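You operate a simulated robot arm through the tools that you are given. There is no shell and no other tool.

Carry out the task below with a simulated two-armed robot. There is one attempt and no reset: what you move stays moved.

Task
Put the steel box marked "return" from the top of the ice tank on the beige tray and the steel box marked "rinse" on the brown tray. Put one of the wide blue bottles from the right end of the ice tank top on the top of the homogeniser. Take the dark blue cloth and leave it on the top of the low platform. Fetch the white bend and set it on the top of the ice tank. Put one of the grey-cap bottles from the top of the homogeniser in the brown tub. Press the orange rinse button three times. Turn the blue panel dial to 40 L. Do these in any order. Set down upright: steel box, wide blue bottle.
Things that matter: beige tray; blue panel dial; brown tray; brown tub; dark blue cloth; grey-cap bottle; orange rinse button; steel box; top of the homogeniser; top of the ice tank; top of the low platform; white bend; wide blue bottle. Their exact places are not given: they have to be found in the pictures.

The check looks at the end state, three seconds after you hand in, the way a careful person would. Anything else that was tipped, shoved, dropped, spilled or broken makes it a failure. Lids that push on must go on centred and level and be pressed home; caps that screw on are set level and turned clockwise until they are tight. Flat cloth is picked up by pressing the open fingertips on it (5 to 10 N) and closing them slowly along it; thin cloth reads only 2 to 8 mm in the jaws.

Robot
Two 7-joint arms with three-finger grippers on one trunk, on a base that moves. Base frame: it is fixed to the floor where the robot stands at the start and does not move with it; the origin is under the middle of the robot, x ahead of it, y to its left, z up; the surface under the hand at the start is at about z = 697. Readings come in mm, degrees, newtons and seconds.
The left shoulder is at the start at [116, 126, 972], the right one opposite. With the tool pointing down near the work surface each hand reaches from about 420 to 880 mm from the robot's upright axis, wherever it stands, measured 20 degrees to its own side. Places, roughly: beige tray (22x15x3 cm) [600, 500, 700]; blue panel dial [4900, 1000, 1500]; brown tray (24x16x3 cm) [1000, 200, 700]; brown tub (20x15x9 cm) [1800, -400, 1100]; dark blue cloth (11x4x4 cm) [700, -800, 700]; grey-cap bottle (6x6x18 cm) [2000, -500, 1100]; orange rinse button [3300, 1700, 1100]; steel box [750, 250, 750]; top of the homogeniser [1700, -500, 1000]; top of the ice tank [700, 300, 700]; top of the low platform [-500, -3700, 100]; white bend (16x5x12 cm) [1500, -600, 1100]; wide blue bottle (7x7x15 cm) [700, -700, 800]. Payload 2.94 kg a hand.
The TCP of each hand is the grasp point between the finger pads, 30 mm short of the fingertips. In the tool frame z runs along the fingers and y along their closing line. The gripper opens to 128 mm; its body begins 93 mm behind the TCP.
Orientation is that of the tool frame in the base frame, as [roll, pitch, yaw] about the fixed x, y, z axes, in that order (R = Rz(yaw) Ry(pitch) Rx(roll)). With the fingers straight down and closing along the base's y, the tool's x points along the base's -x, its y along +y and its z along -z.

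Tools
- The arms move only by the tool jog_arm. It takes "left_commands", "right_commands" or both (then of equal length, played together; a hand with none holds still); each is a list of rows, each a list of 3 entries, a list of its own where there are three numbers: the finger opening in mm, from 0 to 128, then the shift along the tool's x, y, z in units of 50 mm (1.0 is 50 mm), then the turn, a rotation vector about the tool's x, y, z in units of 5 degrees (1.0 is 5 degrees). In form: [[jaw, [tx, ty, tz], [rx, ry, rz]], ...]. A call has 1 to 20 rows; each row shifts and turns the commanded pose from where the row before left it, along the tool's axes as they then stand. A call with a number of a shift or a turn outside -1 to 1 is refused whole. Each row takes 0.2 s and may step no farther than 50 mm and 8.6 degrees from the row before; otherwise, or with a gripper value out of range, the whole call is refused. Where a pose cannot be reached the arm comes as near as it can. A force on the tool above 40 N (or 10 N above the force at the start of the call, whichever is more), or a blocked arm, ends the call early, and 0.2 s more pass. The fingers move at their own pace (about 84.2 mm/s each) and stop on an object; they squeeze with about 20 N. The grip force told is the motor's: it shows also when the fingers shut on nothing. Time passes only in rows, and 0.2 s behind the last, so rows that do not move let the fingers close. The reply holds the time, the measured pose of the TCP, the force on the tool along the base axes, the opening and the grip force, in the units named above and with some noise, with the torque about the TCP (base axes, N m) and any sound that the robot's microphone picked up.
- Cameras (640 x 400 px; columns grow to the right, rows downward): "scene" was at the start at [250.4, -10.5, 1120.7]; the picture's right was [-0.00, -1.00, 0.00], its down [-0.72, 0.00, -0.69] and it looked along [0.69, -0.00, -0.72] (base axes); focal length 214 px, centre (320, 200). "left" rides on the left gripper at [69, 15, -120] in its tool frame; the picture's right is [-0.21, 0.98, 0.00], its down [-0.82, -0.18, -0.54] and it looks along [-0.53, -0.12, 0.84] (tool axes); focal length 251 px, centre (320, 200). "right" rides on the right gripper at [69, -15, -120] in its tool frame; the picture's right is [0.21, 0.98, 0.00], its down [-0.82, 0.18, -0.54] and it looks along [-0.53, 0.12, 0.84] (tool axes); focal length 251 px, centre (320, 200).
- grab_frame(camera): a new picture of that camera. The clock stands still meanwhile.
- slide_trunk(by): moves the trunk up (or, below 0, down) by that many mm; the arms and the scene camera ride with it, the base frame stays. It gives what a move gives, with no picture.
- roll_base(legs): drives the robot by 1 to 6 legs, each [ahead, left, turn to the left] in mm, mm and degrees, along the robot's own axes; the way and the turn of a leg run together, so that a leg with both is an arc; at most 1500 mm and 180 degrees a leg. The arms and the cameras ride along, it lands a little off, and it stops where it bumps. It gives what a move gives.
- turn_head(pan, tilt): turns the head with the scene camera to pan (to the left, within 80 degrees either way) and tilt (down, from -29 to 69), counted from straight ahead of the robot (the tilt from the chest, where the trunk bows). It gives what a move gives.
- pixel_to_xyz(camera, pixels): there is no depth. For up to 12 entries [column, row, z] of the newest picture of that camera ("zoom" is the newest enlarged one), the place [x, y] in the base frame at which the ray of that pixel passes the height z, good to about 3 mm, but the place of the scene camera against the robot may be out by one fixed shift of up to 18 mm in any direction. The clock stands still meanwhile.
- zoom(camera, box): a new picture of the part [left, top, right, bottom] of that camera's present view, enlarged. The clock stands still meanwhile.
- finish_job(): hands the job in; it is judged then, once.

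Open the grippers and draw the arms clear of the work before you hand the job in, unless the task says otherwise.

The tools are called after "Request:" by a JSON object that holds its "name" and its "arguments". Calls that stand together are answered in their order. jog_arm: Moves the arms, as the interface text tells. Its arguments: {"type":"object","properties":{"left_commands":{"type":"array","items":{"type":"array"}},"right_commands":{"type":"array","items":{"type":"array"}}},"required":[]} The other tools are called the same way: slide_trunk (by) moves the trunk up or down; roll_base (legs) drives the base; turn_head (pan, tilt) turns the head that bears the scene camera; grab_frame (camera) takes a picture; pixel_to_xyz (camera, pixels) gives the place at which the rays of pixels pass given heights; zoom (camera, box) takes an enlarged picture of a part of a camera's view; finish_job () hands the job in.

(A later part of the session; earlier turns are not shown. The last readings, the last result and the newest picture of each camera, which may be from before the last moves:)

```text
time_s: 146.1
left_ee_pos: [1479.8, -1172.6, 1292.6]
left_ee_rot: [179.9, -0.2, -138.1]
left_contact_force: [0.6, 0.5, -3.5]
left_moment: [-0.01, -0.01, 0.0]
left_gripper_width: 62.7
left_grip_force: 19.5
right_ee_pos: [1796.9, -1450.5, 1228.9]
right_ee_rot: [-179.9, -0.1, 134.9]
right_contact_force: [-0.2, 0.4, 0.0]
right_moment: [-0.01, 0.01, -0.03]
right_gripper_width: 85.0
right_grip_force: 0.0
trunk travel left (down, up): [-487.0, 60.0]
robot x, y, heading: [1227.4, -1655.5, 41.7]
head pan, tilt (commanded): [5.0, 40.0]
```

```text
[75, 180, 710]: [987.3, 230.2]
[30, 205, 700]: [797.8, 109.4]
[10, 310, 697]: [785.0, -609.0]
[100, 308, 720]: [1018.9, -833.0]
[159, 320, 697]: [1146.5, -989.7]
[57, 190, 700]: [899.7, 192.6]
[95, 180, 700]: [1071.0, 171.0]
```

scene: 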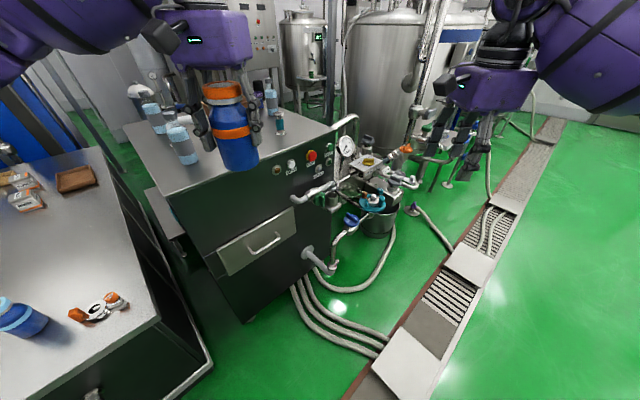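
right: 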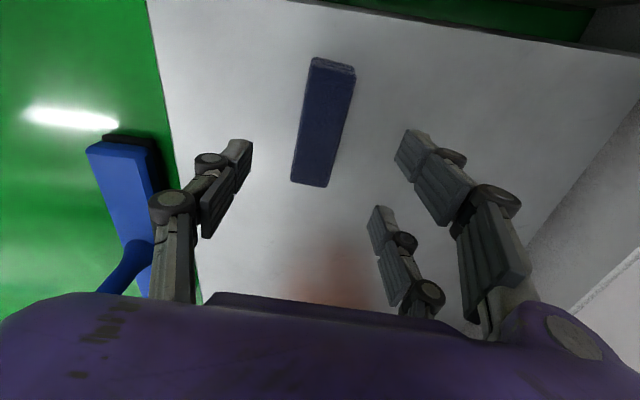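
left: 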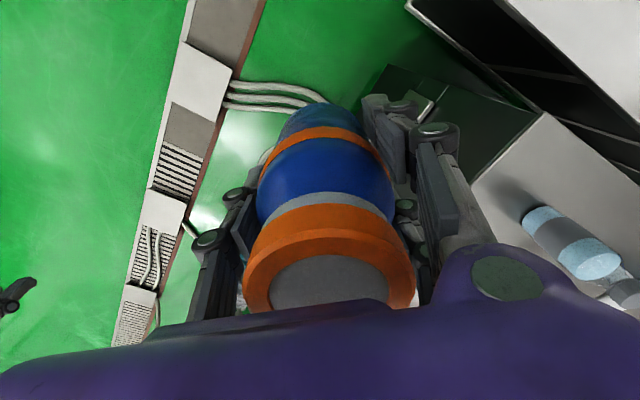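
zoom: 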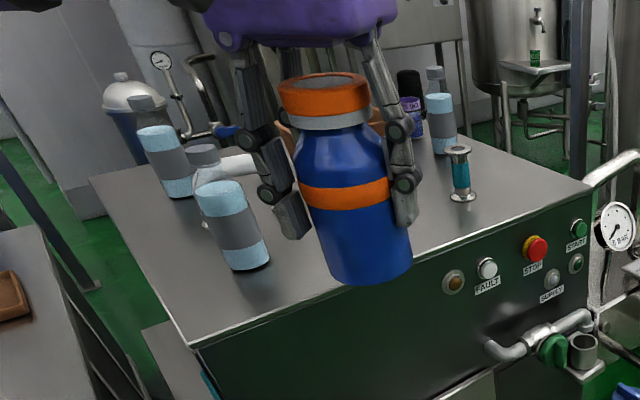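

The projection checks out to within ~40 mm. I raise and draw in the right hand, then move the base to about (1290,−1330) so the left hand can set the blue bottle on the free right part of the homogeniser top.

Request:
{"name": "jog_arm", "arguments": {"right_commands": [[85, [0, -0.7, -0.6], [0, 0, 0]], [85, [0, -0.7, -0.6], [0, 0, 0]], [85, [0, -0.7, -0.6], [0, 0, 0]], [85, [0, -0.2, -0.6], [0, 0, 0]], [85, [0, 0, 0], [0, 0, 0]]]}}

Request:
{"name": "roll_base", "arguments": {"legs": [[250, 195, 0]]}}

Request:
{"name": "turn_head", "arguments": {"pan": 15, "tilt": 40}}

Request:
{"name": "grab_frame", "arguments": {"camera": "scene"}}

Request:
{"name": "grab_frame", "arguments": {"camera": "left"}}

```text
time_s: 147.3
left_ee_pos: [1479.4, -1173.5, 1292.2]
left_ee_rot: [179.9, -0.2, -138.1]
left_contact_force: [0.2, -0.7, -3.3]
left_moment: [-0.03, 0.0, -0.02]
left_gripper_width: 62.3
left_grip_force: 20.0
right_ee_pos: [1717.0, -1532.4, 1351.8]
right_ee_rot: [-179.8, -0.2, 134.8]
right_contact_force: [-0.2, -0.1, 0.0]
right_moment: [-0.03, 0.0, 0.04]
right_gripper_width: 84.9
right_grip_force: 0.1
trunk travel left (down, up): [-487.0, 60.0]
robot x, y, heading: [1230.6, -1655.8, 42.1]
head pan, tilt (commanded): [5.0, 40.0]
```

```text
time_s: 149.6
left_ee_pos: [1531.3, -863.8, 1293.4]
left_ee_rot: [179.9, -0.1, -138.1]
left_contact_force: [0.6, -0.2, -4.2]
left_moment: [-0.01, 0.0, -0.02]
left_gripper_width: 62.6
left_grip_force: 19.8
right_ee_pos: [1772.1, -1222.2, 1352.1]
right_ee_rot: [-180.0, -0.2, 135.0]
right_contact_force: [0.8, -0.6, -0.8]
right_moment: [0.01, 0.0, 0.01]
right_gripper_width: 85.1
right_grip_force: 0.1
trunk travel left (down, up): [-487.0, 60.0]
robot x, y, heading: [1284.3, -1346.6, 42.2]
head pan, tilt (commanded): [5.0, 40.0]
```

```text
time_s: 150.3
left_ee_pos: [1532.3, -863.6, 1293.5]
left_ee_rot: [179.9, -0.3, -138.2]
left_contact_force: [-0.3, 1.4, -4.5]
left_moment: [-0.02, 0.02, 0.0]
left_gripper_width: 62.5
left_grip_force: 19.6
right_ee_pos: [1771.8, -1221.9, 1352.1]
right_ee_rot: [-179.9, -0.1, 134.9]
right_contact_force: [0.1, 0.0, 0.6]
right_moment: [-0.01, 0.0, -0.01]
right_gripper_width: 84.9
right_grip_force: 0.1
trunk travel left (down, up): [-487.0, 60.0]
robot x, y, heading: [1278.3, -1340.9, 42.1]
head pan, tilt (commanded): [15.0, 40.0]
```

```text
taken
```

scene: 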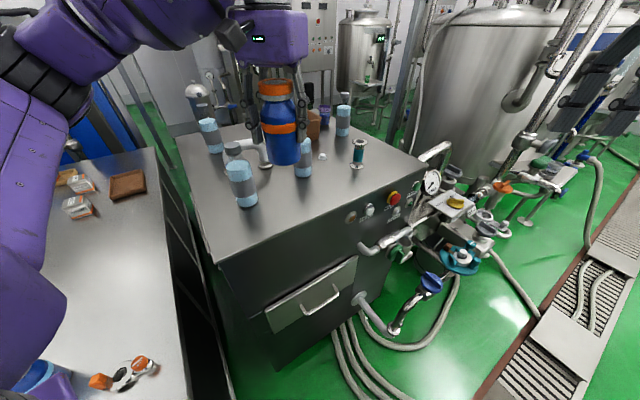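

```text
taken
```

left: 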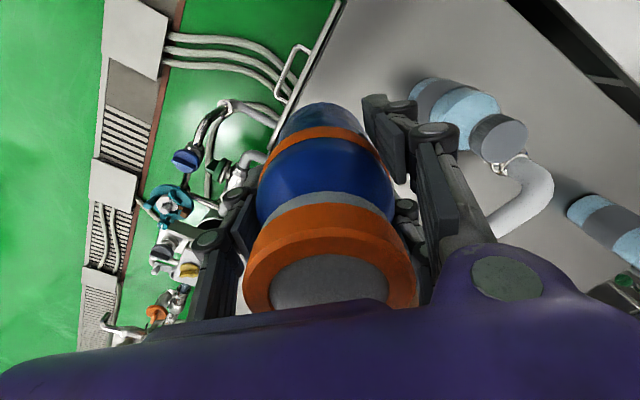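

I zoom on the top to see bend, bottles and free space.

Request:
{"name": "zoom", "arguments": {"camera": "scene", "box": [170, 60, 440, 270]}}

Request:
{"name": "zoom", "arguments": {"camera": "left", "box": [380, 60, 640, 260]}}

Request:
{"name": "pixel_to_xyz", "arguments": {"camera": "scene", "pixels": [[246, 203, 1005], [305, 174, 1005], [343, 134, 1005], [357, 165, 1005], [212, 150, 1005], [220, 262, 1005], [424, 168, 1005], [180, 133, 1005], [266, 165, 1005], [300, 225, 1005], [340, 195, 1005], [320, 205, 1005]]}}

```text
1.90 times, centred on (305, 165) of scene
```

zoom: 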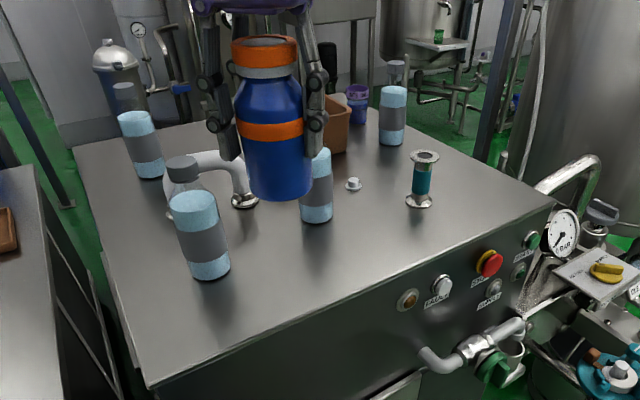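

```text
2.00 times, centred on (510, 160) of left
```

zoom: 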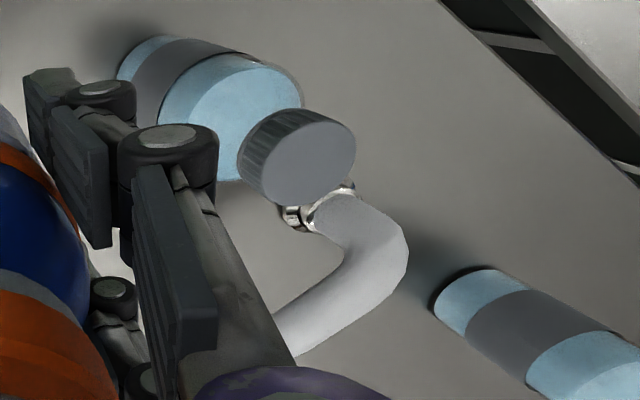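

```text
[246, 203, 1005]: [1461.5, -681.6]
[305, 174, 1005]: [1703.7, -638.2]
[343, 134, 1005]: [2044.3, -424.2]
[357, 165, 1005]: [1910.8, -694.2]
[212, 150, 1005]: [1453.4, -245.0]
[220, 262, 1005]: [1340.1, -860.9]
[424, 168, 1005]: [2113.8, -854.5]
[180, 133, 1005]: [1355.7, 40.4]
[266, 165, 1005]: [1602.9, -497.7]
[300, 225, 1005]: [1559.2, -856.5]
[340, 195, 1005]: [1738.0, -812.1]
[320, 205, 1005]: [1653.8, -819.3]
```

The spot around (1635,−770) on the homogeniser top is free of other items. I move the left hand forward over it and lower to about z=1105.

Request:
{"name": "jog_arm", "arguments": {"left_commands": [[50, [-0.93, 0.01, 0], [0, 0, 0]], [50, [-0.93, 0.01, 0], [0, 0, 0]], [50, [-0.93, 0, 0], [0, 0, 0]], [50, [0, 0, 0.9], [0, 0, 0]], [50, [0, 0, 0.9], [0, 0, 0]], [50, [0, 0, 0.9], [0, 0, 0]], [50, [0, 0, 0.9], [0, 0, 0]], [50, [0, 0, 0], [0, 0, 0]]]}}

Request:
{"name": "grab_frame", "arguments": {"camera": "scene"}}

Request:
{"name": "grab_frame", "arguments": {"camera": "left"}}

```text
time_s: 152.2
left_ee_pos: [1634.6, -769.6, 1115.3]
left_ee_rot: [-179.9, 0.2, -138.0]
left_contact_force: [2.8, 2.8, 12.1]
left_moment: [0.24, -0.34, 0.13]
left_gripper_width: 62.4
left_grip_force: 20.3
right_ee_pos: [1771.8, -1222.6, 1353.3]
right_ee_rot: [180.0, -0.2, 134.9]
right_contact_force: [0.5, 0.6, 0.6]
right_moment: [-0.02, -0.03, 0.03]
right_gripper_width: 85.0
right_grip_force: 0.1
trunk travel left (down, up): [-487.0, 60.0]
robot x, y, heading: [1283.1, -1343.5, 42.1]
head pan, tilt (commanded): [15.0, 40.0]
```

```text
taken
```

scene: 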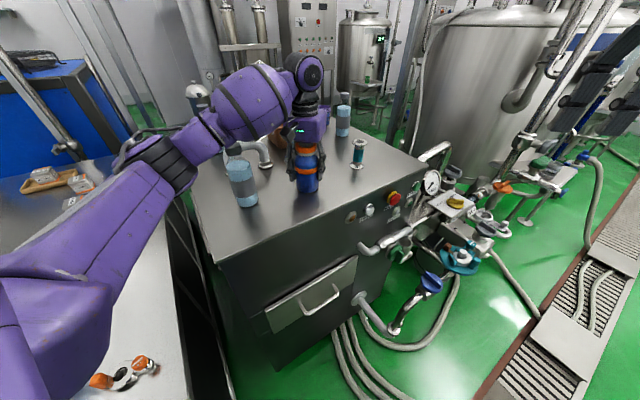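

```text
taken
```

left: 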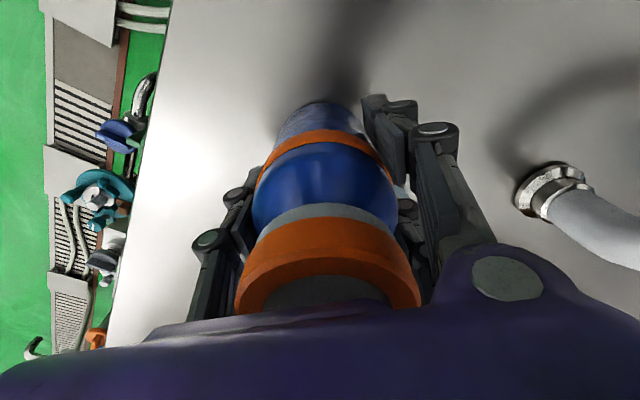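

Contact already at TCP z≈1115, so the top is at z≈1040 and items are nearer than I computed; the middle grey-cap bottle must be close. I zoom to check it.

Request:
{"name": "zoom", "arguments": {"camera": "scene", "box": [220, 80, 400, 220]}}

Request:
{"name": "turn_head", "arguments": {"pan": 30, "tilt": 35}}

Request:
{"name": "zoom", "arguments": {"camera": "scene", "box": [220, 60, 480, 260]}}

```text
2.86 times, centred on (310, 150) of scene
```

zoom: 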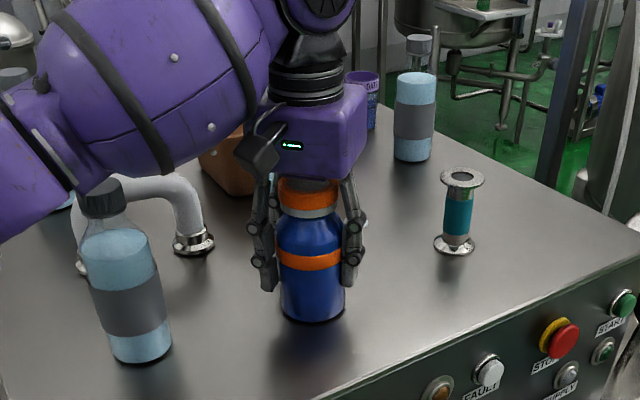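

```text
time_s: 152.9
left_ee_pos: [1634.6, -769.6, 1113.5]
left_ee_rot: [179.9, 0.0, -138.1]
left_contact_force: [5.1, 5.2, 16.7]
left_moment: [0.28, -0.29, 0.01]
left_gripper_width: 62.4
left_grip_force: 20.1
right_ee_pos: [1772.4, -1223.4, 1352.3]
right_ee_rot: [-180.0, -0.3, 134.9]
right_contact_force: [-0.1, 0.3, 0.9]
right_moment: [-0.02, -0.04, 0.02]
right_gripper_width: 85.1
right_grip_force: 0.0
trunk travel left (down, up): [-487.0, 60.0]
robot x, y, heading: [1281.3, -1344.5, 42.0]
head pan, tilt (commanded): [30.0, 35.0]
```

```text
2.00 times, centred on (350, 160) of scene
```

zoom: 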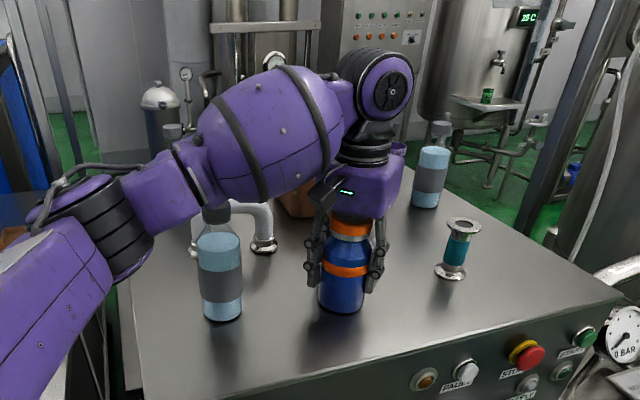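

The middle bottle is hidden just behind the hand, but the force direction shows no push against it. I release gently with a small opening and rise straight up.

Request:
{"name": "jog_arm", "arguments": {"left_commands": [[62, [0, 0, -0.05], [0, 0, 0]], [70, [0, 0, 0], [0, 0, 0]], [80, [0, 0, 0], [0, 0, 0]], [84, [0, 0, 0], [0, 0, 0]], [84, [0, 0, 0], [0, 0, 0]], [84, [0.05, 0, -0.3], [0, 0, 0]], [84, [0, 0, -0.7], [0, 0, 0]], [84, [0, 0, -0.9], [0, 0, 0]], [84, [0, 0, -0.9], [0, 0, 0]], [84, [0, 0, -0.9], [0, 0, 0]], [84, [0, 0, 0], [0, 0, 0]]]}}

Request:
{"name": "grab_frame", "arguments": {"camera": "left"}}

Request:
{"name": "zoom", "arguments": {"camera": "scene", "box": [220, 60, 480, 260]}}

```text
time_s: 155.3
left_ee_pos: [1634.1, -770.7, 1300.0]
left_ee_rot: [179.9, -0.2, -138.0]
left_contact_force: [-0.2, 1.0, -0.7]
left_moment: [-0.01, -0.01, -0.01]
left_gripper_width: 84.1
left_grip_force: 0.1
right_ee_pos: [1772.0, -1220.6, 1354.1]
right_ee_rot: [-179.9, 0.0, 134.8]
right_contact_force: [-0.2, 0.1, -0.7]
right_moment: [0.01, 0.0, 0.01]
right_gripper_width: 85.2
right_grip_force: 0.0
trunk travel left (down, up): [-487.0, 60.0]
robot x, y, heading: [1283.8, -1344.9, 42.1]
head pan, tilt (commanded): [30.0, 35.0]
```

```text
taken
```

left: 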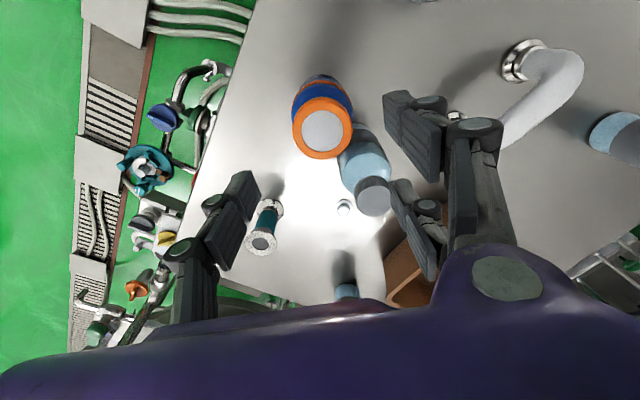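

```text
2.00 times, centred on (350, 160) of scene
```

zoom: 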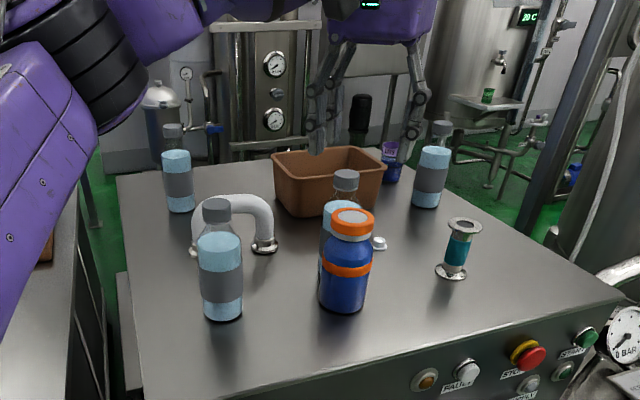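

All items stand; the blue bottle is upright on the homogeniser. Now I locate the bend (its two steel ends at zoom (265,246) and (196,250)), the tub and the bottles at z=1040.

Request:
{"name": "pixel_to_xyz", "arguments": {"camera": "zoom", "pixels": [[265, 247, 1040], [197, 251, 1040], [222, 312, 1040], [343, 303, 1040], [182, 208, 1040], [428, 203, 1040], [305, 216, 1040], [328, 165, 1130], [272, 160, 1130], [387, 168, 1130], [452, 276, 1040], [345, 150, 1130]]}}

Request:
{"name": "pixel_to_xyz", "arguments": {"camera": "left", "pixels": [[520, 70, 1040], [545, 62, 1150], [372, 195, 1220], [358, 140, 1040], [322, 130, 1190], [307, 85, 1040], [265, 205, 1040]]}}

```text
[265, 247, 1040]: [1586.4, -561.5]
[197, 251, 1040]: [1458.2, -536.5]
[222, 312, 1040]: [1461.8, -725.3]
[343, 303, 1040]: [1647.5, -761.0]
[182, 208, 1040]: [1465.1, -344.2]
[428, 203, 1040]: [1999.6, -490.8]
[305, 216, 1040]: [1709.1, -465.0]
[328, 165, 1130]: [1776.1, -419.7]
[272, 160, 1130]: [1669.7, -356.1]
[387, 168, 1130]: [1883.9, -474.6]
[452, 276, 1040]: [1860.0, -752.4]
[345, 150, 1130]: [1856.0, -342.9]
```

```text
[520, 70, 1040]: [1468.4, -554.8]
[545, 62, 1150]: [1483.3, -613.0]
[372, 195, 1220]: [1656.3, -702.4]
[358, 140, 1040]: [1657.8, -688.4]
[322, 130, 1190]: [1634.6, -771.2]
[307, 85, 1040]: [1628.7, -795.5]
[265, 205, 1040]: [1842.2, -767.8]
```

The bend is an arch along x with its ends at about (1468,−555) and (1576,−570), crown near z=1160. I rotate the left hand −50° so it closes across the tube and move above it at a safe height.

Request:
{"name": "jog_arm", "arguments": {"left_commands": [[90, [0, 0, 0], [0, 0, 1]], [90, [0, 0, 0], [0, 0, 1]], [90, [0, 0, 0], [0, 0, 1]], [90, [0, 0, 0], [0, 0, 1]], [90, [0, 0, 0], [0, 0, 1]], [90, [0, 0, 0], [0, 0, 1]], [90, [0, 0, 0], [0, 0, 1]], [90, [0, 0, 0], [0, 0, 1]], [90, [0, 0, 0], [0, 0, 1]], [90, [0, 0, 0], [0, 0, 1]], [90, [0.5, 0.7, 0], [0, 0, 0]], [90, [0.5, 0.7, 0], [0, 0, 0]], [90, [0.5, 0.7, 0], [0, 0, 0]], [90, [0.5, 0.7, 0], [0, 0, 0]], [90, [0.5, 0.7, 0], [0, 0, 0]], [90, [0, 0, 0], [0, 0, 0]]]}}

Request:
{"name": "grab_frame", "arguments": {"camera": "left"}}

Request:
{"name": "grab_frame", "arguments": {"camera": "scene"}}

```text
time_s: 158.7
left_ee_pos: [1534.5, -582.9, 1301.1]
left_ee_rot: [-180.0, -0.2, 171.8]
left_contact_force: [0.4, -0.1, 0.2]
left_moment: [0.01, -0.02, 0.0]
left_gripper_width: 90.0
left_grip_force: 0.0
right_ee_pos: [1772.0, -1224.4, 1353.8]
right_ee_rot: [-179.9, -0.2, 135.0]
right_contact_force: [-0.5, -0.6, 0.2]
right_moment: [0.02, 0.0, 0.03]
right_gripper_width: 85.1
right_grip_force: 0.0
trunk travel left (down, up): [-487.0, 60.0]
robot x, y, heading: [1283.7, -1344.5, 41.9]
head pan, tilt (commanded): [30.0, 35.0]
```

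```text
taken
```

left: 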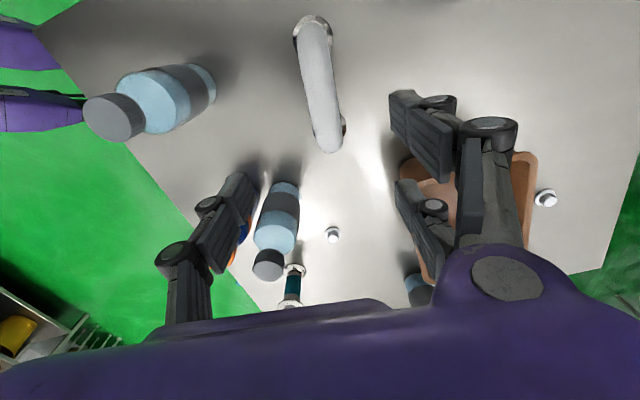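

```text
taken
```

scene: 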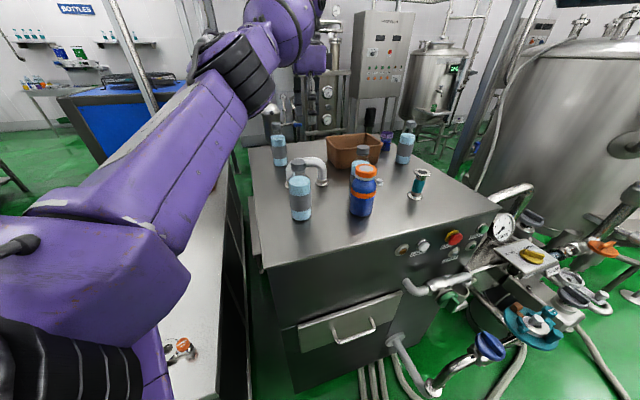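

The arch shows from (311,30) to (331,145). I project its crown line at z≈1155 and its end flange at z=1040.

Request:
{"name": "pixel_to_xyz", "arguments": {"camera": "left", "pixels": [[314, 45, 1140], [330, 140, 1140], [322, 90, 1160], [311, 30, 1050], [336, 128, 1050], [302, 90, 1140], [342, 90, 1140], [310, 50, 1140], [318, 48, 1140]]}}

```text
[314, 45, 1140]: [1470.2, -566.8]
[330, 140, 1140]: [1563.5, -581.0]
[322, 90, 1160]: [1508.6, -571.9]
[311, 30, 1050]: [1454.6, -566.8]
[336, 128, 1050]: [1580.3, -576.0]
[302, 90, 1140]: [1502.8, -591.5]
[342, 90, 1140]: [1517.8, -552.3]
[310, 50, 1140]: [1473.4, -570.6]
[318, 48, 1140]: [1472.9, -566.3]
```

The bend centre is at (1517,−572), axis −7°, matching the hand's yaw. I centre over it, descend to z≈1132 and close across the crown.

Request:
{"name": "jog_arm", "arguments": {"left_commands": [[90, [0.37, 0.17, 0], [0, 0, 0]], [90, [0, 0, 0.85], [0, 0, 0]], [90, [0, 0, 0.85], [0, 0, 0]], [90, [0, 0, 0.85], [0, 0, 0]], [90, [0, 0, 0.83], [0, 0, 0]], [90, [0, 0, 0], [0, 0, 0]]]}}

Request:
{"name": "grab_frame", "arguments": {"camera": "left"}}

Request:
{"name": "zoom", "arguments": {"camera": "scene", "box": [220, 60, 480, 260]}}

```text
time_s: 160.1
left_ee_pos: [1517.0, -571.3, 1133.2]
left_ee_rot: [-179.9, -0.1, 171.9]
left_contact_force: [0.3, -0.4, 0.1]
left_moment: [0.01, -0.02, -0.02]
left_gripper_width: 89.7
left_grip_force: 0.0
right_ee_pos: [1771.2, -1223.7, 1353.2]
right_ee_rot: [180.0, -0.2, 135.0]
right_contact_force: [-0.6, -0.3, 0.6]
right_moment: [0.0, -0.06, -0.02]
right_gripper_width: 85.2
right_grip_force: 0.1
trunk travel left (down, up): [-487.0, 60.0]
robot x, y, heading: [1284.0, -1342.6, 41.6]
head pan, tilt (commanded): [30.0, 35.0]
```

```text
taken
```

left: 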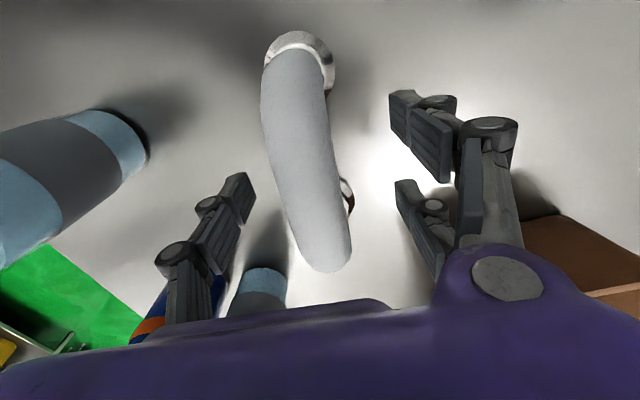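

```text
2.00 times, centred on (350, 160) of scene
```

zoom: 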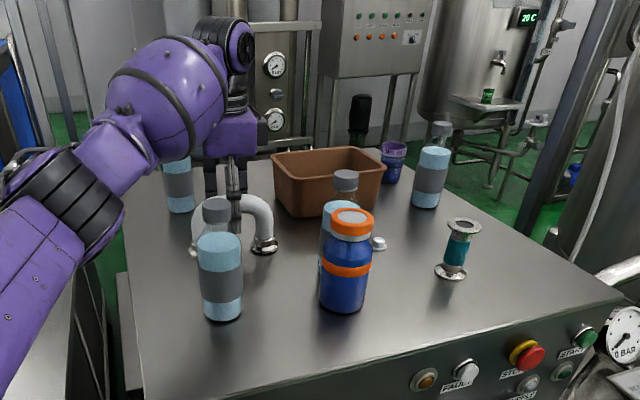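

The fingers straddle the crown. I close gently on the tube.

Request:
{"name": "jog_arm", "arguments": {"left_commands": [[70, [0, 0, 0], [0, 0, 0]], [55, [0, 0, 0], [0, 0, 0]], [45, [0, 0, 0], [0, 0, 0]], [35, [0, 0, 0], [0, 0, 0]], [30, [0, 0, 0], [0, 0, 0]], [25, [0, 0, 0], [0, 0, 0]], [25, [0, 0, 0], [0, 0, 0]]]}}

```text
time_s: 161.7
left_ee_pos: [1518.1, -570.7, 1132.5]
left_ee_rot: [179.9, 0.0, 171.9]
left_contact_force: [1.1, 0.9, 1.7]
left_moment: [0.14, -0.13, 0.08]
left_gripper_width: 30.2
left_grip_force: 19.6
right_ee_pos: [1772.1, -1222.5, 1352.5]
right_ee_rot: [180.0, -0.1, 134.9]
right_contact_force: [0.1, 0.2, -0.2]
right_moment: [-0.01, -0.01, 0.02]
right_gripper_width: 85.2
right_grip_force: 0.1
trunk travel left (down, up): [-487.0, 60.0]
robot x, y, heading: [1284.4, -1343.9, 41.8]
head pan, tilt (commanded): [30.0, 35.0]
```

The tube is held at 30 mm. I lift it straight up 215 mm and check.

Request:
{"name": "jog_arm", "arguments": {"left_commands": [[20, [0, 0, -0.4], [0, 0, 0]], [20, [0, 0, -0.9], [0, 0, 0]], [20, [0, 0, -0.9], [0, 0, 0]], [20, [0, 0, -0.9], [0, 0, 0]], [20, [0, 0, -0.9], [0, 0, 0]], [20, [0, 0, -0.4], [0, 0, 0]], [20, [0, 0, 0], [0, 0, 0]]]}}

Request:
{"name": "grab_frame", "arguments": {"camera": "left"}}

Request:
{"name": "grab_frame", "arguments": {"camera": "scene"}}

```text
time_s: 163.3
left_ee_pos: [1509.6, -580.8, 1339.8]
left_ee_rot: [-179.9, -0.1, 171.9]
left_contact_force: [-0.2, 0.3, -4.8]
left_moment: [0.01, 0.03, -0.01]
left_gripper_width: 30.2
left_grip_force: 20.0
left hand out of reach, approached as far as the arm can: row 5, 6
right_ee_pos: [1772.9, -1221.3, 1352.6]
right_ee_rot: [-179.9, 0.0, 134.9]
right_contact_force: [0.7, -0.3, 0.0]
right_moment: [-0.01, 0.05, -0.04]
right_gripper_width: 84.9
right_grip_force: 0.1
trunk travel left (down, up): [-487.0, 60.0]
robot x, y, heading: [1283.1, -1341.5, 41.6]
head pan, tilt (commanded): [30.0, 35.0]
```

```text
taken
```

left: 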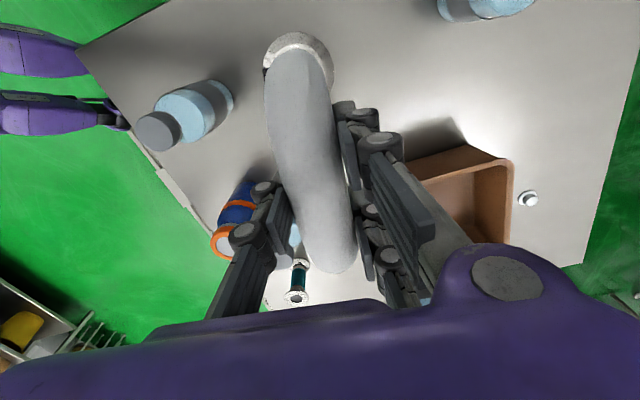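

```text
taken
```

scene: 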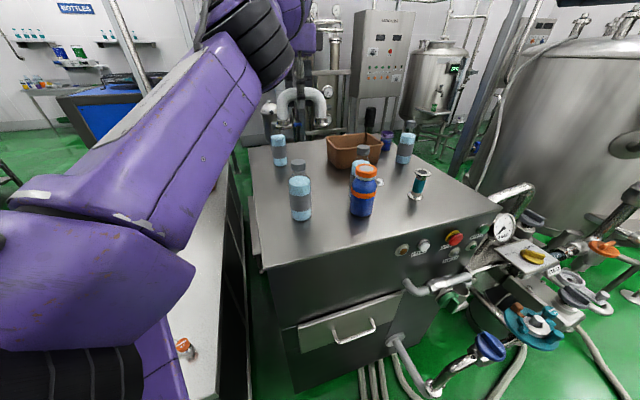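

The bend is held whole (4.8 N), at the arm's reach limit. I draw it back over the bottles (bottom clears them) towards the robot and rotate the hand back.

Request:
{"name": "jog_arm", "arguments": {"left_commands": [[20, [-0.23, -0.88, 0], [0, 0, 0]], [20, [-0.23, -0.88, 0], [0, 0, 0]], [20, [-0.23, -0.88, 0], [0, 0, 0]], [20, [-0.23, -0.88, 0], [0, 0, 0]], [20, [-0.23, -0.88, 0], [0, 0, 0]], [20, [-0.23, -0.88, 0], [0, 0, 0]], [20, [0, 0, 0], [0, 0, 0]]]}}

Request:
{"name": "grab_frame", "arguments": {"camera": "scene"}}

```text
time_s: 164.9
left_ee_pos: [1643.0, -712.3, 1380.8]
left_ee_rot: [-179.9, -0.5, 172.5]
left_contact_force: [0.5, -0.9, -5.8]
left_moment: [-0.02, 0.01, 0.06]
left_gripper_width: 30.5
left_grip_force: 20.3
left hand out of reach, approached as far as the arm can: row 1, 2, 3, 4, 5, 6
right_ee_pos: [1772.7, -1220.8, 1352.8]
right_ee_rot: [180.0, -0.1, 134.9]
right_contact_force: [-0.2, -0.1, 0.3]
right_moment: [-0.02, -0.02, 0.01]
right_gripper_width: 85.1
right_grip_force: 0.0
trunk travel left (down, up): [-487.0, 60.0]
robot x, y, heading: [1280.7, -1344.1, 42.0]
head pan, tilt (commanded): [30.0, 35.0]
```

```text
taken
```

scene: 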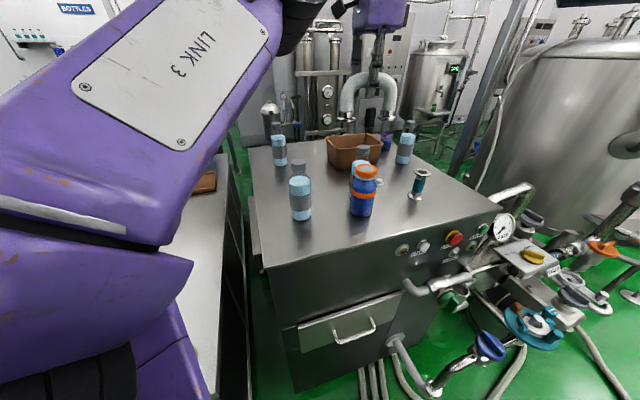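

The arm cannot take that pose at this yaw; it hovers higher at (1643,−712,1381), clear of everything. I rotate the hand back +50° in place to return to a comfortable posture.

Request:
{"name": "jog_arm", "arguments": {"left_commands": [[20, [0, 0, -0.2], [0, 0, -0.8]], [20, [0, 0, 0], [0, 0, -0.8]], [20, [0, 0, 0], [0, 0, -0.8]], [20, [0, 0, 0], [0, 0, -0.8]], [20, [0, 0, 0], [0, 0, -0.8]], [20, [0, 0, 0], [0, 0, -0.8]], [20, [0, 0, 0], [0, 0, 0]]]}}

Request:
{"name": "grab_frame", "arguments": {"camera": "scene"}}

```text
time_s: 166.5
left_ee_pos: [1643.0, -708.4, 1392.4]
left_ee_rot: [-180.0, -0.2, -164.1]
left_contact_force: [-0.8, 0.7, -4.8]
left_moment: [0.0, -0.01, -0.05]
left_gripper_width: 30.0
left_grip_force: 19.9
right_ee_pos: [1771.2, -1222.1, 1353.4]
right_ee_rot: [180.0, 0.0, 134.9]
right_contact_force: [-0.5, -0.8, -0.4]
right_moment: [0.0, 0.01, -0.03]
right_gripper_width: 85.3
right_grip_force: 0.0
trunk travel left (down, up): [-487.0, 60.0]
robot x, y, heading: [1283.5, -1348.9, 42.0]
head pan, tilt (commanded): [30.0, 35.0]
```

```text
taken
```

scene: 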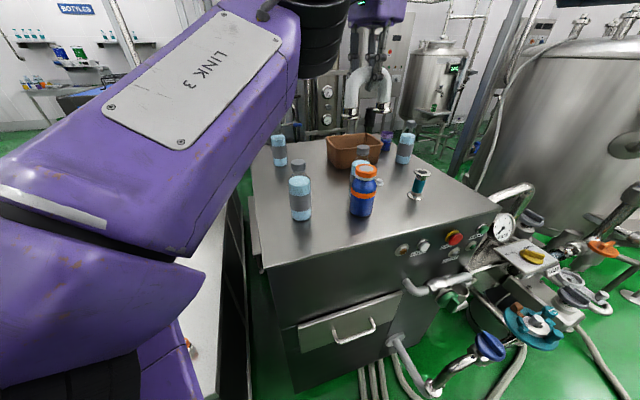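

No more reach warnings. I finish the rotation and draw the hand in towards the robot.

Request:
{"name": "jog_arm", "arguments": {"left_commands": [[20, [0, 0, 0], [0, 0, -0.87]], [20, [0, 0, 0], [0, 0, -0.87]], [20, [0, 0, 0], [0, 0, -0.87]], [20, [0, 0, 0], [0, 0, -0.87]], [20, [0, 0, 0], [0, 0, -0.87]], [20, [0, 0, 0], [0, 0, -0.87]], [20, [0.8, 0, 0], [0, 0, 0]], [20, [0.8, 0, 0], [0, 0, 0]], [20, [0.8, 0, 0], [0, 0, 0]], [20, [0.8, 0, 0], [0, 0, 0]], [20, [0, 0, 0], [0, 0, 0]]]}}

Request:
{"name": "grab_frame", "arguments": {"camera": "scene"}}

```text
time_s: 168.9
left_ee_pos: [1525.9, -817.3, 1391.5]
left_ee_rot: [179.9, -0.2, -138.1]
left_contact_force: [1.9, -0.4, -4.3]
left_moment: [0.0, 0.09, 0.0]
left_gripper_width: 30.5
left_grip_force: 19.9
right_ee_pos: [1773.4, -1221.6, 1350.7]
right_ee_rot: [-179.9, -0.2, 134.9]
right_contact_force: [0.3, -0.1, 0.7]
right_moment: [0.01, 0.06, -0.03]
right_gripper_width: 84.9
right_grip_force: 0.0
trunk travel left (down, up): [-487.0, 60.0]
robot x, y, heading: [1286.5, -1339.7, 41.8]
head pan, tilt (commanded): [30.0, 35.0]
```

```text
taken
```

scene: 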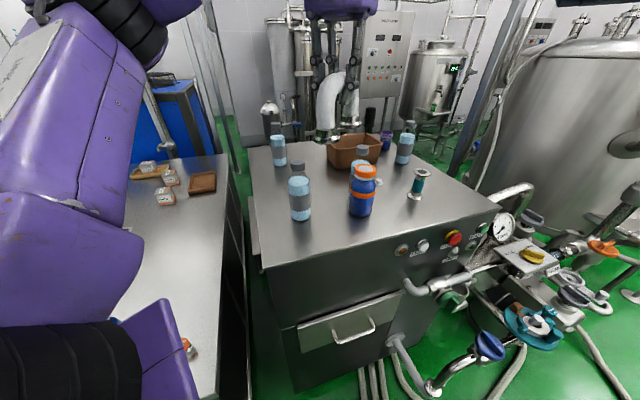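

The bend is held close and clear. I back out the way I came and turn to face down the right-hand corridor to look for a passage to the left side.

Request:
{"name": "roll_base", "arguments": {"legs": [[-255, -195, 0], [0, 0, -42], [0, -600, 0]]}}

Request:
{"name": "turn_head", "arguments": {"pan": 20, "tilt": 20}}

Request:
{"name": "grab_frame", "arguments": {"camera": "scene"}}

```text
time_s: 178.5
left_ee_pos: [1762.3, -2022.9, 1391.0]
left_ee_rot: [179.8, -0.2, 179.9]
left_contact_force: [-0.4, -0.3, -5.1]
left_moment: [-0.01, 0.03, -0.02]
left_gripper_width: 30.4
left_grip_force: 19.8
right_ee_pos: [1674.6, -2487.3, 1352.2]
right_ee_rot: [180.0, -0.1, 92.9]
right_contact_force: [0.1, 0.1, -0.1]
right_moment: [0.03, -0.02, 0.0]
right_gripper_width: 84.9
right_grip_force: 0.1
trunk travel left (down, up): [-487.0, 60.0]
robot x, y, heading: [1229.4, -2250.8, -0.2]
head pan, tilt (commanded): [30.0, 35.0]
```

```text
time_s: 179.2
left_ee_pos: [1760.9, -2021.5, 1391.1]
left_ee_rot: [179.9, -0.2, -180.0]
left_contact_force: [-0.5, -0.1, -4.7]
left_moment: [0.03, 0.05, -0.03]
left_gripper_width: 30.5
left_grip_force: 20.3
right_ee_pos: [1673.5, -2488.9, 1352.6]
right_ee_rot: [-180.0, -0.1, 92.9]
right_contact_force: [0.4, -0.3, -0.4]
right_moment: [-0.01, 0.02, 0.0]
right_gripper_width: 84.7
right_grip_force: 0.2
trunk travel left (down, up): [-487.0, 60.0]
robot x, y, heading: [1227.3, -2250.9, -0.2]
head pan, tilt (commanded): [20.0, 20.0]
```

```text
taken
```

scene: 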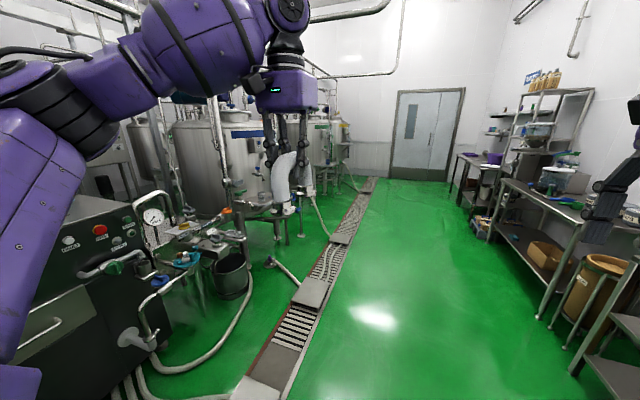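

The corridor is free ahead. I drive forward about 2.8 m along it, staying right of the channel, and look left.

Request:
{"name": "roll_base", "arguments": {"legs": [[1400, 0, 0.2], [1400, 0, 0]]}}

Request:
{"name": "turn_head", "arguments": {"pan": 30, "tilt": 15}}

Request:
{"name": "grab_frame", "arguments": {"camera": "scene"}}

```text
time_s: 192.6
left_ee_pos: [4525.9, -2063.8, 1391.1]
left_ee_rot: [179.9, -0.1, 179.4]
left_contact_force: [-0.1, 0.3, -4.9]
left_moment: [0.06, 0.01, -0.02]
left_gripper_width: 30.3
left_grip_force: 20.2
right_ee_pos: [4433.0, -2530.4, 1351.8]
right_ee_rot: [180.0, -0.1, 92.3]
right_contact_force: [-0.1, -0.3, -0.1]
right_moment: [0.0, -0.02, 0.0]
right_gripper_width: 85.3
right_grip_force: 0.1
trunk travel left (down, up): [-487.0, 60.0]
robot x, y, heading: [3987.0, -2291.7, -0.8]
head pan, tilt (commanded): [20.0, 20.0]
```

```text
time_s: 193.4
left_ee_pos: [4526.3, -2064.2, 1391.0]
left_ee_rot: [179.9, -0.2, 179.4]
left_contact_force: [-0.1, -0.4, -6.2]
left_moment: [0.03, 0.03, -0.02]
left_gripper_width: 30.6
left_grip_force: 19.8
right_ee_pos: [4434.0, -2529.8, 1352.0]
right_ee_rot: [-179.9, -0.1, 92.3]
right_contact_force: [-0.4, 0.2, -0.7]
right_moment: [0.0, -0.01, -0.02]
right_gripper_width: 84.7
right_grip_force: 0.0
trunk travel left (down, up): [-487.0, 60.0]
robot x, y, heading: [3994.7, -2293.7, -0.8]
head pan, tilt (commanded): [30.0, 15.0]
```

```text
taken
```

scene: 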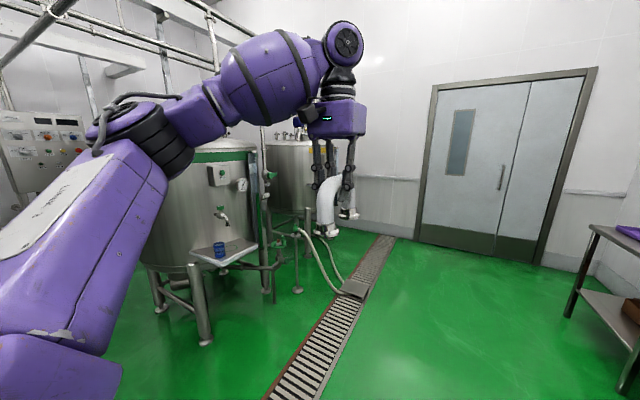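

Two more vats stand on the left ahead. I zoom in on the gaps between and behind them.

Request:
{"name": "zoom", "arguments": {"camera": "scene", "box": [180, 100, 440, 320]}}

Request:
{"name": "turn_head", "arguments": {"pan": 70, "tilt": 15}}

Request:
{"name": "grab_frame", "arguments": {"camera": "scene"}}

```text
1.82 times, centred on (310, 210) of scene
```

zoom: 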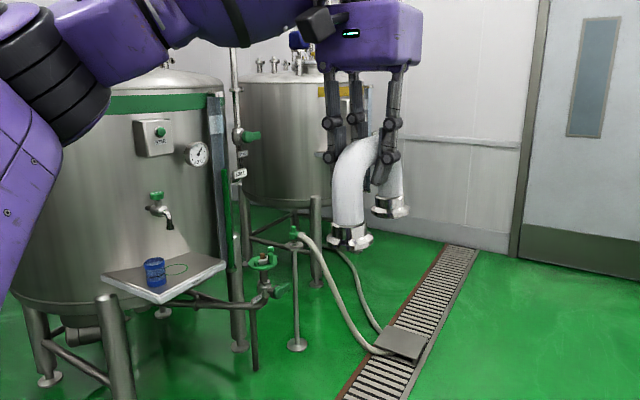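

```text
time_s: 194.4
left_ee_pos: [4525.6, -2064.5, 1391.8]
left_ee_rot: [179.9, -0.2, 179.5]
left_contact_force: [0.4, 1.0, -3.6]
left_moment: [0.03, -0.02, 0.03]
left_gripper_width: 30.5
left_grip_force: 19.8
right_ee_pos: [4432.5, -2531.0, 1352.7]
right_ee_rot: [180.0, 0.0, 92.4]
right_contact_force: [0.5, 0.2, 0.2]
right_moment: [0.03, -0.03, -0.02]
right_gripper_width: 84.9
right_grip_force: 0.1
trunk travel left (down, up): [-487.0, 60.0]
robot x, y, heading: [3992.4, -2289.5, -0.8]
head pan, tilt (commanded): [70.0, 15.0]
```

```text
taken
```

scene: 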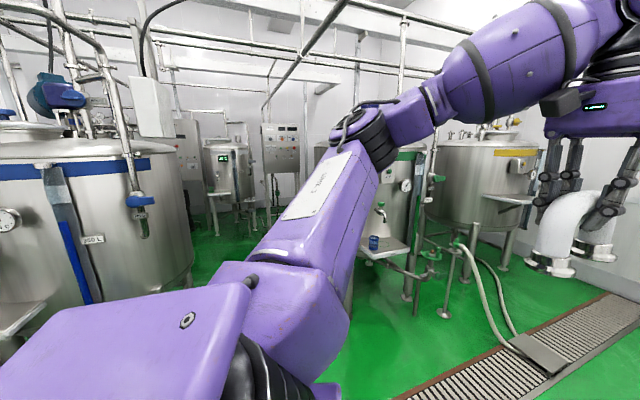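

Between the blue-band vat and the green-band vat there is open floor through to the left corridor. I back up a bit and turn to face that gap.

Request:
{"name": "roll_base", "arguments": {"legs": [[-350, 0, 0], [0, 0, 90.8]]}}

Request:
{"name": "turn_head", "arguments": {"pan": 0, "tilt": 25}}

Request:
{"name": "grab_frame", "arguments": {"camera": "scene"}}

```text
time_s: 200.5
left_ee_pos: [3423.2, -1747.5, 1390.9]
left_ee_rot: [179.9, -0.2, -91.1]
left_contact_force: [0.3, 0.4, -5.1]
left_moment: [-0.03, 0.02, -0.01]
left_gripper_width: 30.3
left_grip_force: 19.9
right_ee_pos: [3888.2, -1842.9, 1352.4]
right_ee_rot: [179.9, -0.1, -178.2]
right_contact_force: [0.4, -1.0, -0.2]
right_moment: [-0.01, 0.02, -0.03]
right_gripper_width: 84.9
right_grip_force: 0.0
trunk travel left (down, up): [-487.0, 60.0]
robot x, y, heading: [3643.7, -2284.1, 89.1]
head pan, tilt (commanded): [70.0, 15.0]
```

```text
time_s: 201.9
left_ee_pos: [3422.0, -1747.4, 1391.9]
left_ee_rot: [179.9, -0.2, -91.0]
left_contact_force: [-0.7, -0.9, -5.3]
left_moment: [0.02, 0.01, -0.02]
left_gripper_width: 30.2
left_grip_force: 20.7
right_ee_pos: [3887.3, -1842.6, 1353.4]
right_ee_rot: [-179.9, -0.1, -178.0]
right_contact_force: [0.5, 0.4, 0.2]
right_moment: [0.01, 0.01, -0.03]
right_gripper_width: 84.9
right_grip_force: 0.0
trunk travel left (down, up): [-487.0, 60.0]
robot x, y, heading: [3642.7, -2285.3, 89.1]
head pan, tilt (commanded): [0.0, 25.0]
```

```text
taken
```

scene: 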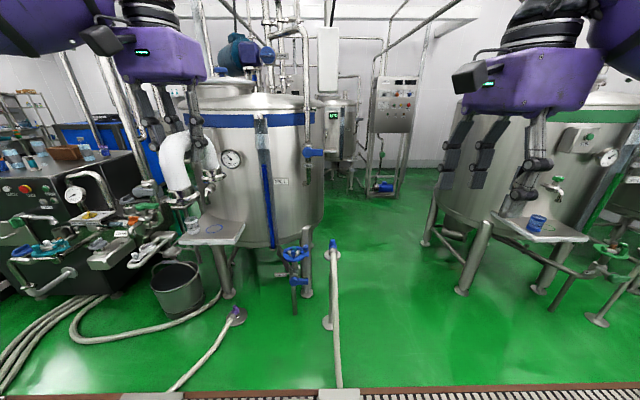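

The gap lies between the hose stand foot (328,325) and the green vat's feet (425,245), (462,292). I project these floor points.

Request:
{"name": "pixel_to_xyz", "arguments": {"camera": "scene", "pixels": [[308, 296, 0], [328, 326, 0], [340, 388, 0], [425, 245, 0], [462, 292, 0], [447, 237, 0], [350, 185, 0], [395, 195, 0], [540, 292, 0], [228, 296, 0], [320, 390, 0], [380, 190, 0]]}}

Request:
{"name": "zoom", "arguments": {"camera": "scene", "box": [200, 60, 500, 260]}}

Request:
{"name": "zoom", "arguments": {"camera": "scene", "box": [260, 180, 500, 400]}}

```text
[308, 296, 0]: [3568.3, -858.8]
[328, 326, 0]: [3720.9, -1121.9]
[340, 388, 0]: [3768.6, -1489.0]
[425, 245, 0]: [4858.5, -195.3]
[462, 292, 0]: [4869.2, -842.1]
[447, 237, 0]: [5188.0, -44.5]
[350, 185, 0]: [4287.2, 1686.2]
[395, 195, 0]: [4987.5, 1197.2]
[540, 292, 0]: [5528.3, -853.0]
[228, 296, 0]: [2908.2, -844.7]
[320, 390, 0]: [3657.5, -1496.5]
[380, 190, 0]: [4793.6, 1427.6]
```

```text
2.00 times, centred on (350, 160) of scene
```

zoom: 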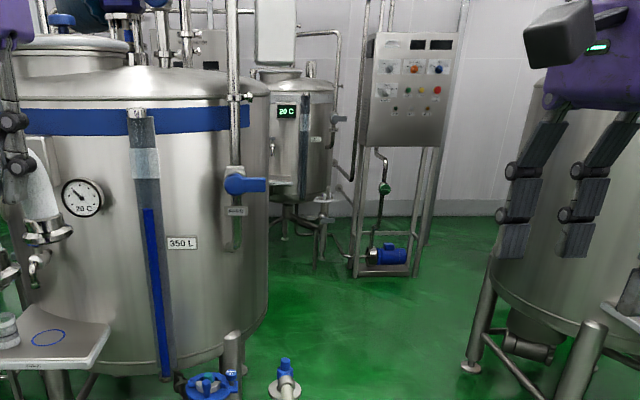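

```text
1.82 times, centred on (380, 290) of scene
```

zoom: 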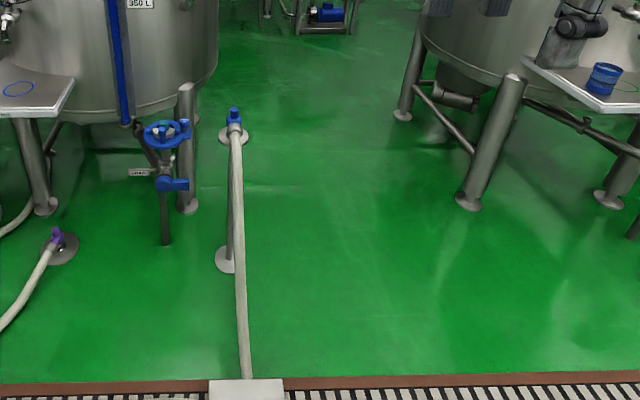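

The passage between the hose stand (x≈3720) and the green vat's feet (x≈4860) is about 1.1 m wide. I shift right to x≈4290 and drive forward through it, crossing the flat grating.

Request:
{"name": "roll_base", "arguments": {"legs": [[0, -650, 0.9], [700, 0, 0]]}}

Request:
{"name": "grab_frame", "arguments": {"camera": "scene"}}

```text
time_s: 211.5
left_ee_pos: [4039.4, -1057.5, 1391.2]
left_ee_rot: [180.0, -0.1, -88.7]
left_contact_force: [-0.9, 0.0, -5.1]
left_moment: [-0.02, 0.01, 0.02]
left_gripper_width: 30.2
left_grip_force: 20.0
right_ee_pos: [4509.2, -1133.5, 1352.8]
right_ee_rot: [180.0, -0.1, -175.6]
right_contact_force: [0.7, -0.6, -0.1]
right_moment: [0.01, -0.01, 0.03]
right_gripper_width: 84.9
right_grip_force: 0.0
trunk travel left (down, up): [-487.0, 60.0]
robot x, y, heading: [4281.5, -1587.1, 91.4]
head pan, tilt (commanded): [0.0, 25.0]
```

```text
taken
```

scene: 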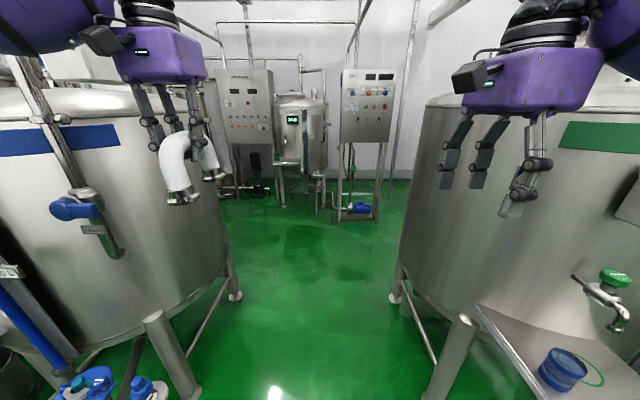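

Crossed the grating smoothly. I check the feet on both sides before passing between the vats.

Request:
{"name": "pixel_to_xyz", "arguments": {"camera": "scene", "pixels": [[193, 395, 0], [432, 395, 0], [236, 296, 0], [395, 298, 0], [225, 230, 500], [405, 250, 500], [345, 218, 0], [375, 218, 0], [280, 205, 0]]}}

```text
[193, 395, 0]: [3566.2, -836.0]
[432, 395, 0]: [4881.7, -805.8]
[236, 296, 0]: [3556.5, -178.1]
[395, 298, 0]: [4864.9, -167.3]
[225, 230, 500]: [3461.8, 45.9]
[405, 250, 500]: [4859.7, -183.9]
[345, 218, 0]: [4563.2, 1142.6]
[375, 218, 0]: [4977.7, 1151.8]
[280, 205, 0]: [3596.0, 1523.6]
```

The vats' feet are at x≈3560 and x≈4870, so x≈4280 is centred. I drive on 1.5 m into the left corridor and look at the panel.

Request:
{"name": "roll_base", "arguments": {"legs": [[1500, 0, -1.4]]}}

Request:
{"name": "turn_head", "arguments": {"pan": -20, "tilt": 5}}

Request:
{"name": "grab_frame", "arguments": {"camera": "scene"}}

```text
time_s: 215.5
left_ee_pos: [4001.7, -442.1, 1404.4]
left_ee_rot: [-178.9, 1.9, -90.9]
left_contact_force: [-0.3, -0.2, -5.0]
left_moment: [-0.02, 0.04, 0.01]
left_gripper_width: 30.5
left_grip_force: 20.0
right_ee_pos: [4472.6, -531.3, 1379.0]
right_ee_rot: [177.5, 1.0, -178.9]
right_contact_force: [-0.2, 0.1, 0.2]
right_moment: [0.04, 0.02, 0.0]
right_gripper_width: 84.9
right_grip_force: 0.1
trunk travel left (down, up): [-487.0, 60.0]
robot x, y, heading: [4262.2, -929.8, 89.4]
head pan, tilt (commanded): [0.0, 25.0]
stopped in leg 1: the robot was blocked; the commanded pose is now the measured one
```

```text
time_s: 216.3
left_ee_pos: [4004.3, -442.4, 1403.6]
left_ee_rot: [-178.7, 1.9, -91.0]
left_contact_force: [0.7, -0.5, -4.9]
left_moment: [-0.05, 0.03, 0.01]
left_gripper_width: 30.4
left_grip_force: 20.1
right_ee_pos: [4471.9, -532.2, 1379.4]
right_ee_rot: [177.6, 1.2, -178.8]
right_contact_force: [-0.2, 0.7, -0.5]
right_moment: [-0.01, -0.02, -0.01]
right_gripper_width: 85.1
right_grip_force: 0.1
trunk travel left (down, up): [-487.0, 60.0]
robot x, y, heading: [4264.9, -926.2, 89.4]
head pan, tilt (commanded): [-20.0, 5.0]
```

```text
taken
```

scene: 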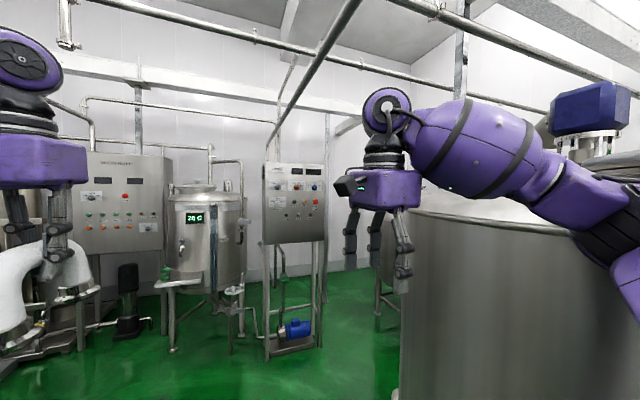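

The base was blocked: the right elbow, sticking out, has met the green vat's side. I back up and will tuck the arms forward and inward before passing.

Request:
{"name": "roll_base", "arguments": {"legs": [[-250, 0, 0]]}}

Request:
{"name": "grab_frame", "arguments": {"camera": "scene"}}

```text
time_s: 218.1
left_ee_pos: [4036.3, -634.3, 1388.8]
left_ee_rot: [179.8, -0.5, -90.5]
left_contact_force: [-0.7, 0.7, -5.0]
left_moment: [-0.06, -0.05, -0.04]
left_gripper_width: 30.6
left_grip_force: 19.9
right_ee_pos: [4505.3, -723.0, 1351.7]
right_ee_rot: [-179.6, -0.4, -178.3]
right_contact_force: [-0.6, 0.9, -0.9]
right_moment: [-0.06, -0.02, 0.0]
right_gripper_width: 85.0
right_grip_force: 0.0
trunk travel left (down, up): [-487.0, 60.0]
robot x, y, heading: [4263.1, -1170.1, 89.5]
head pan, tilt (commanded): [-20.0, 5.0]
```

```text
taken
```

scene: 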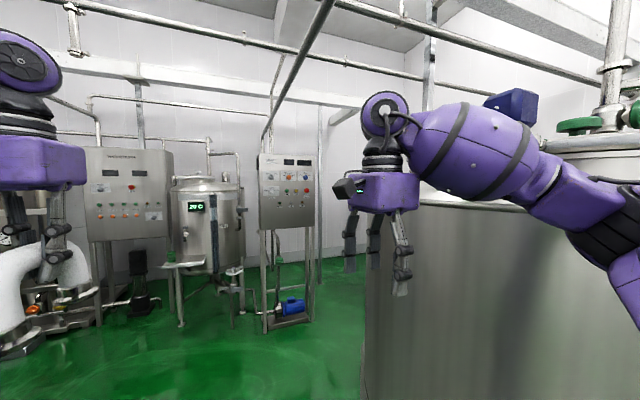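

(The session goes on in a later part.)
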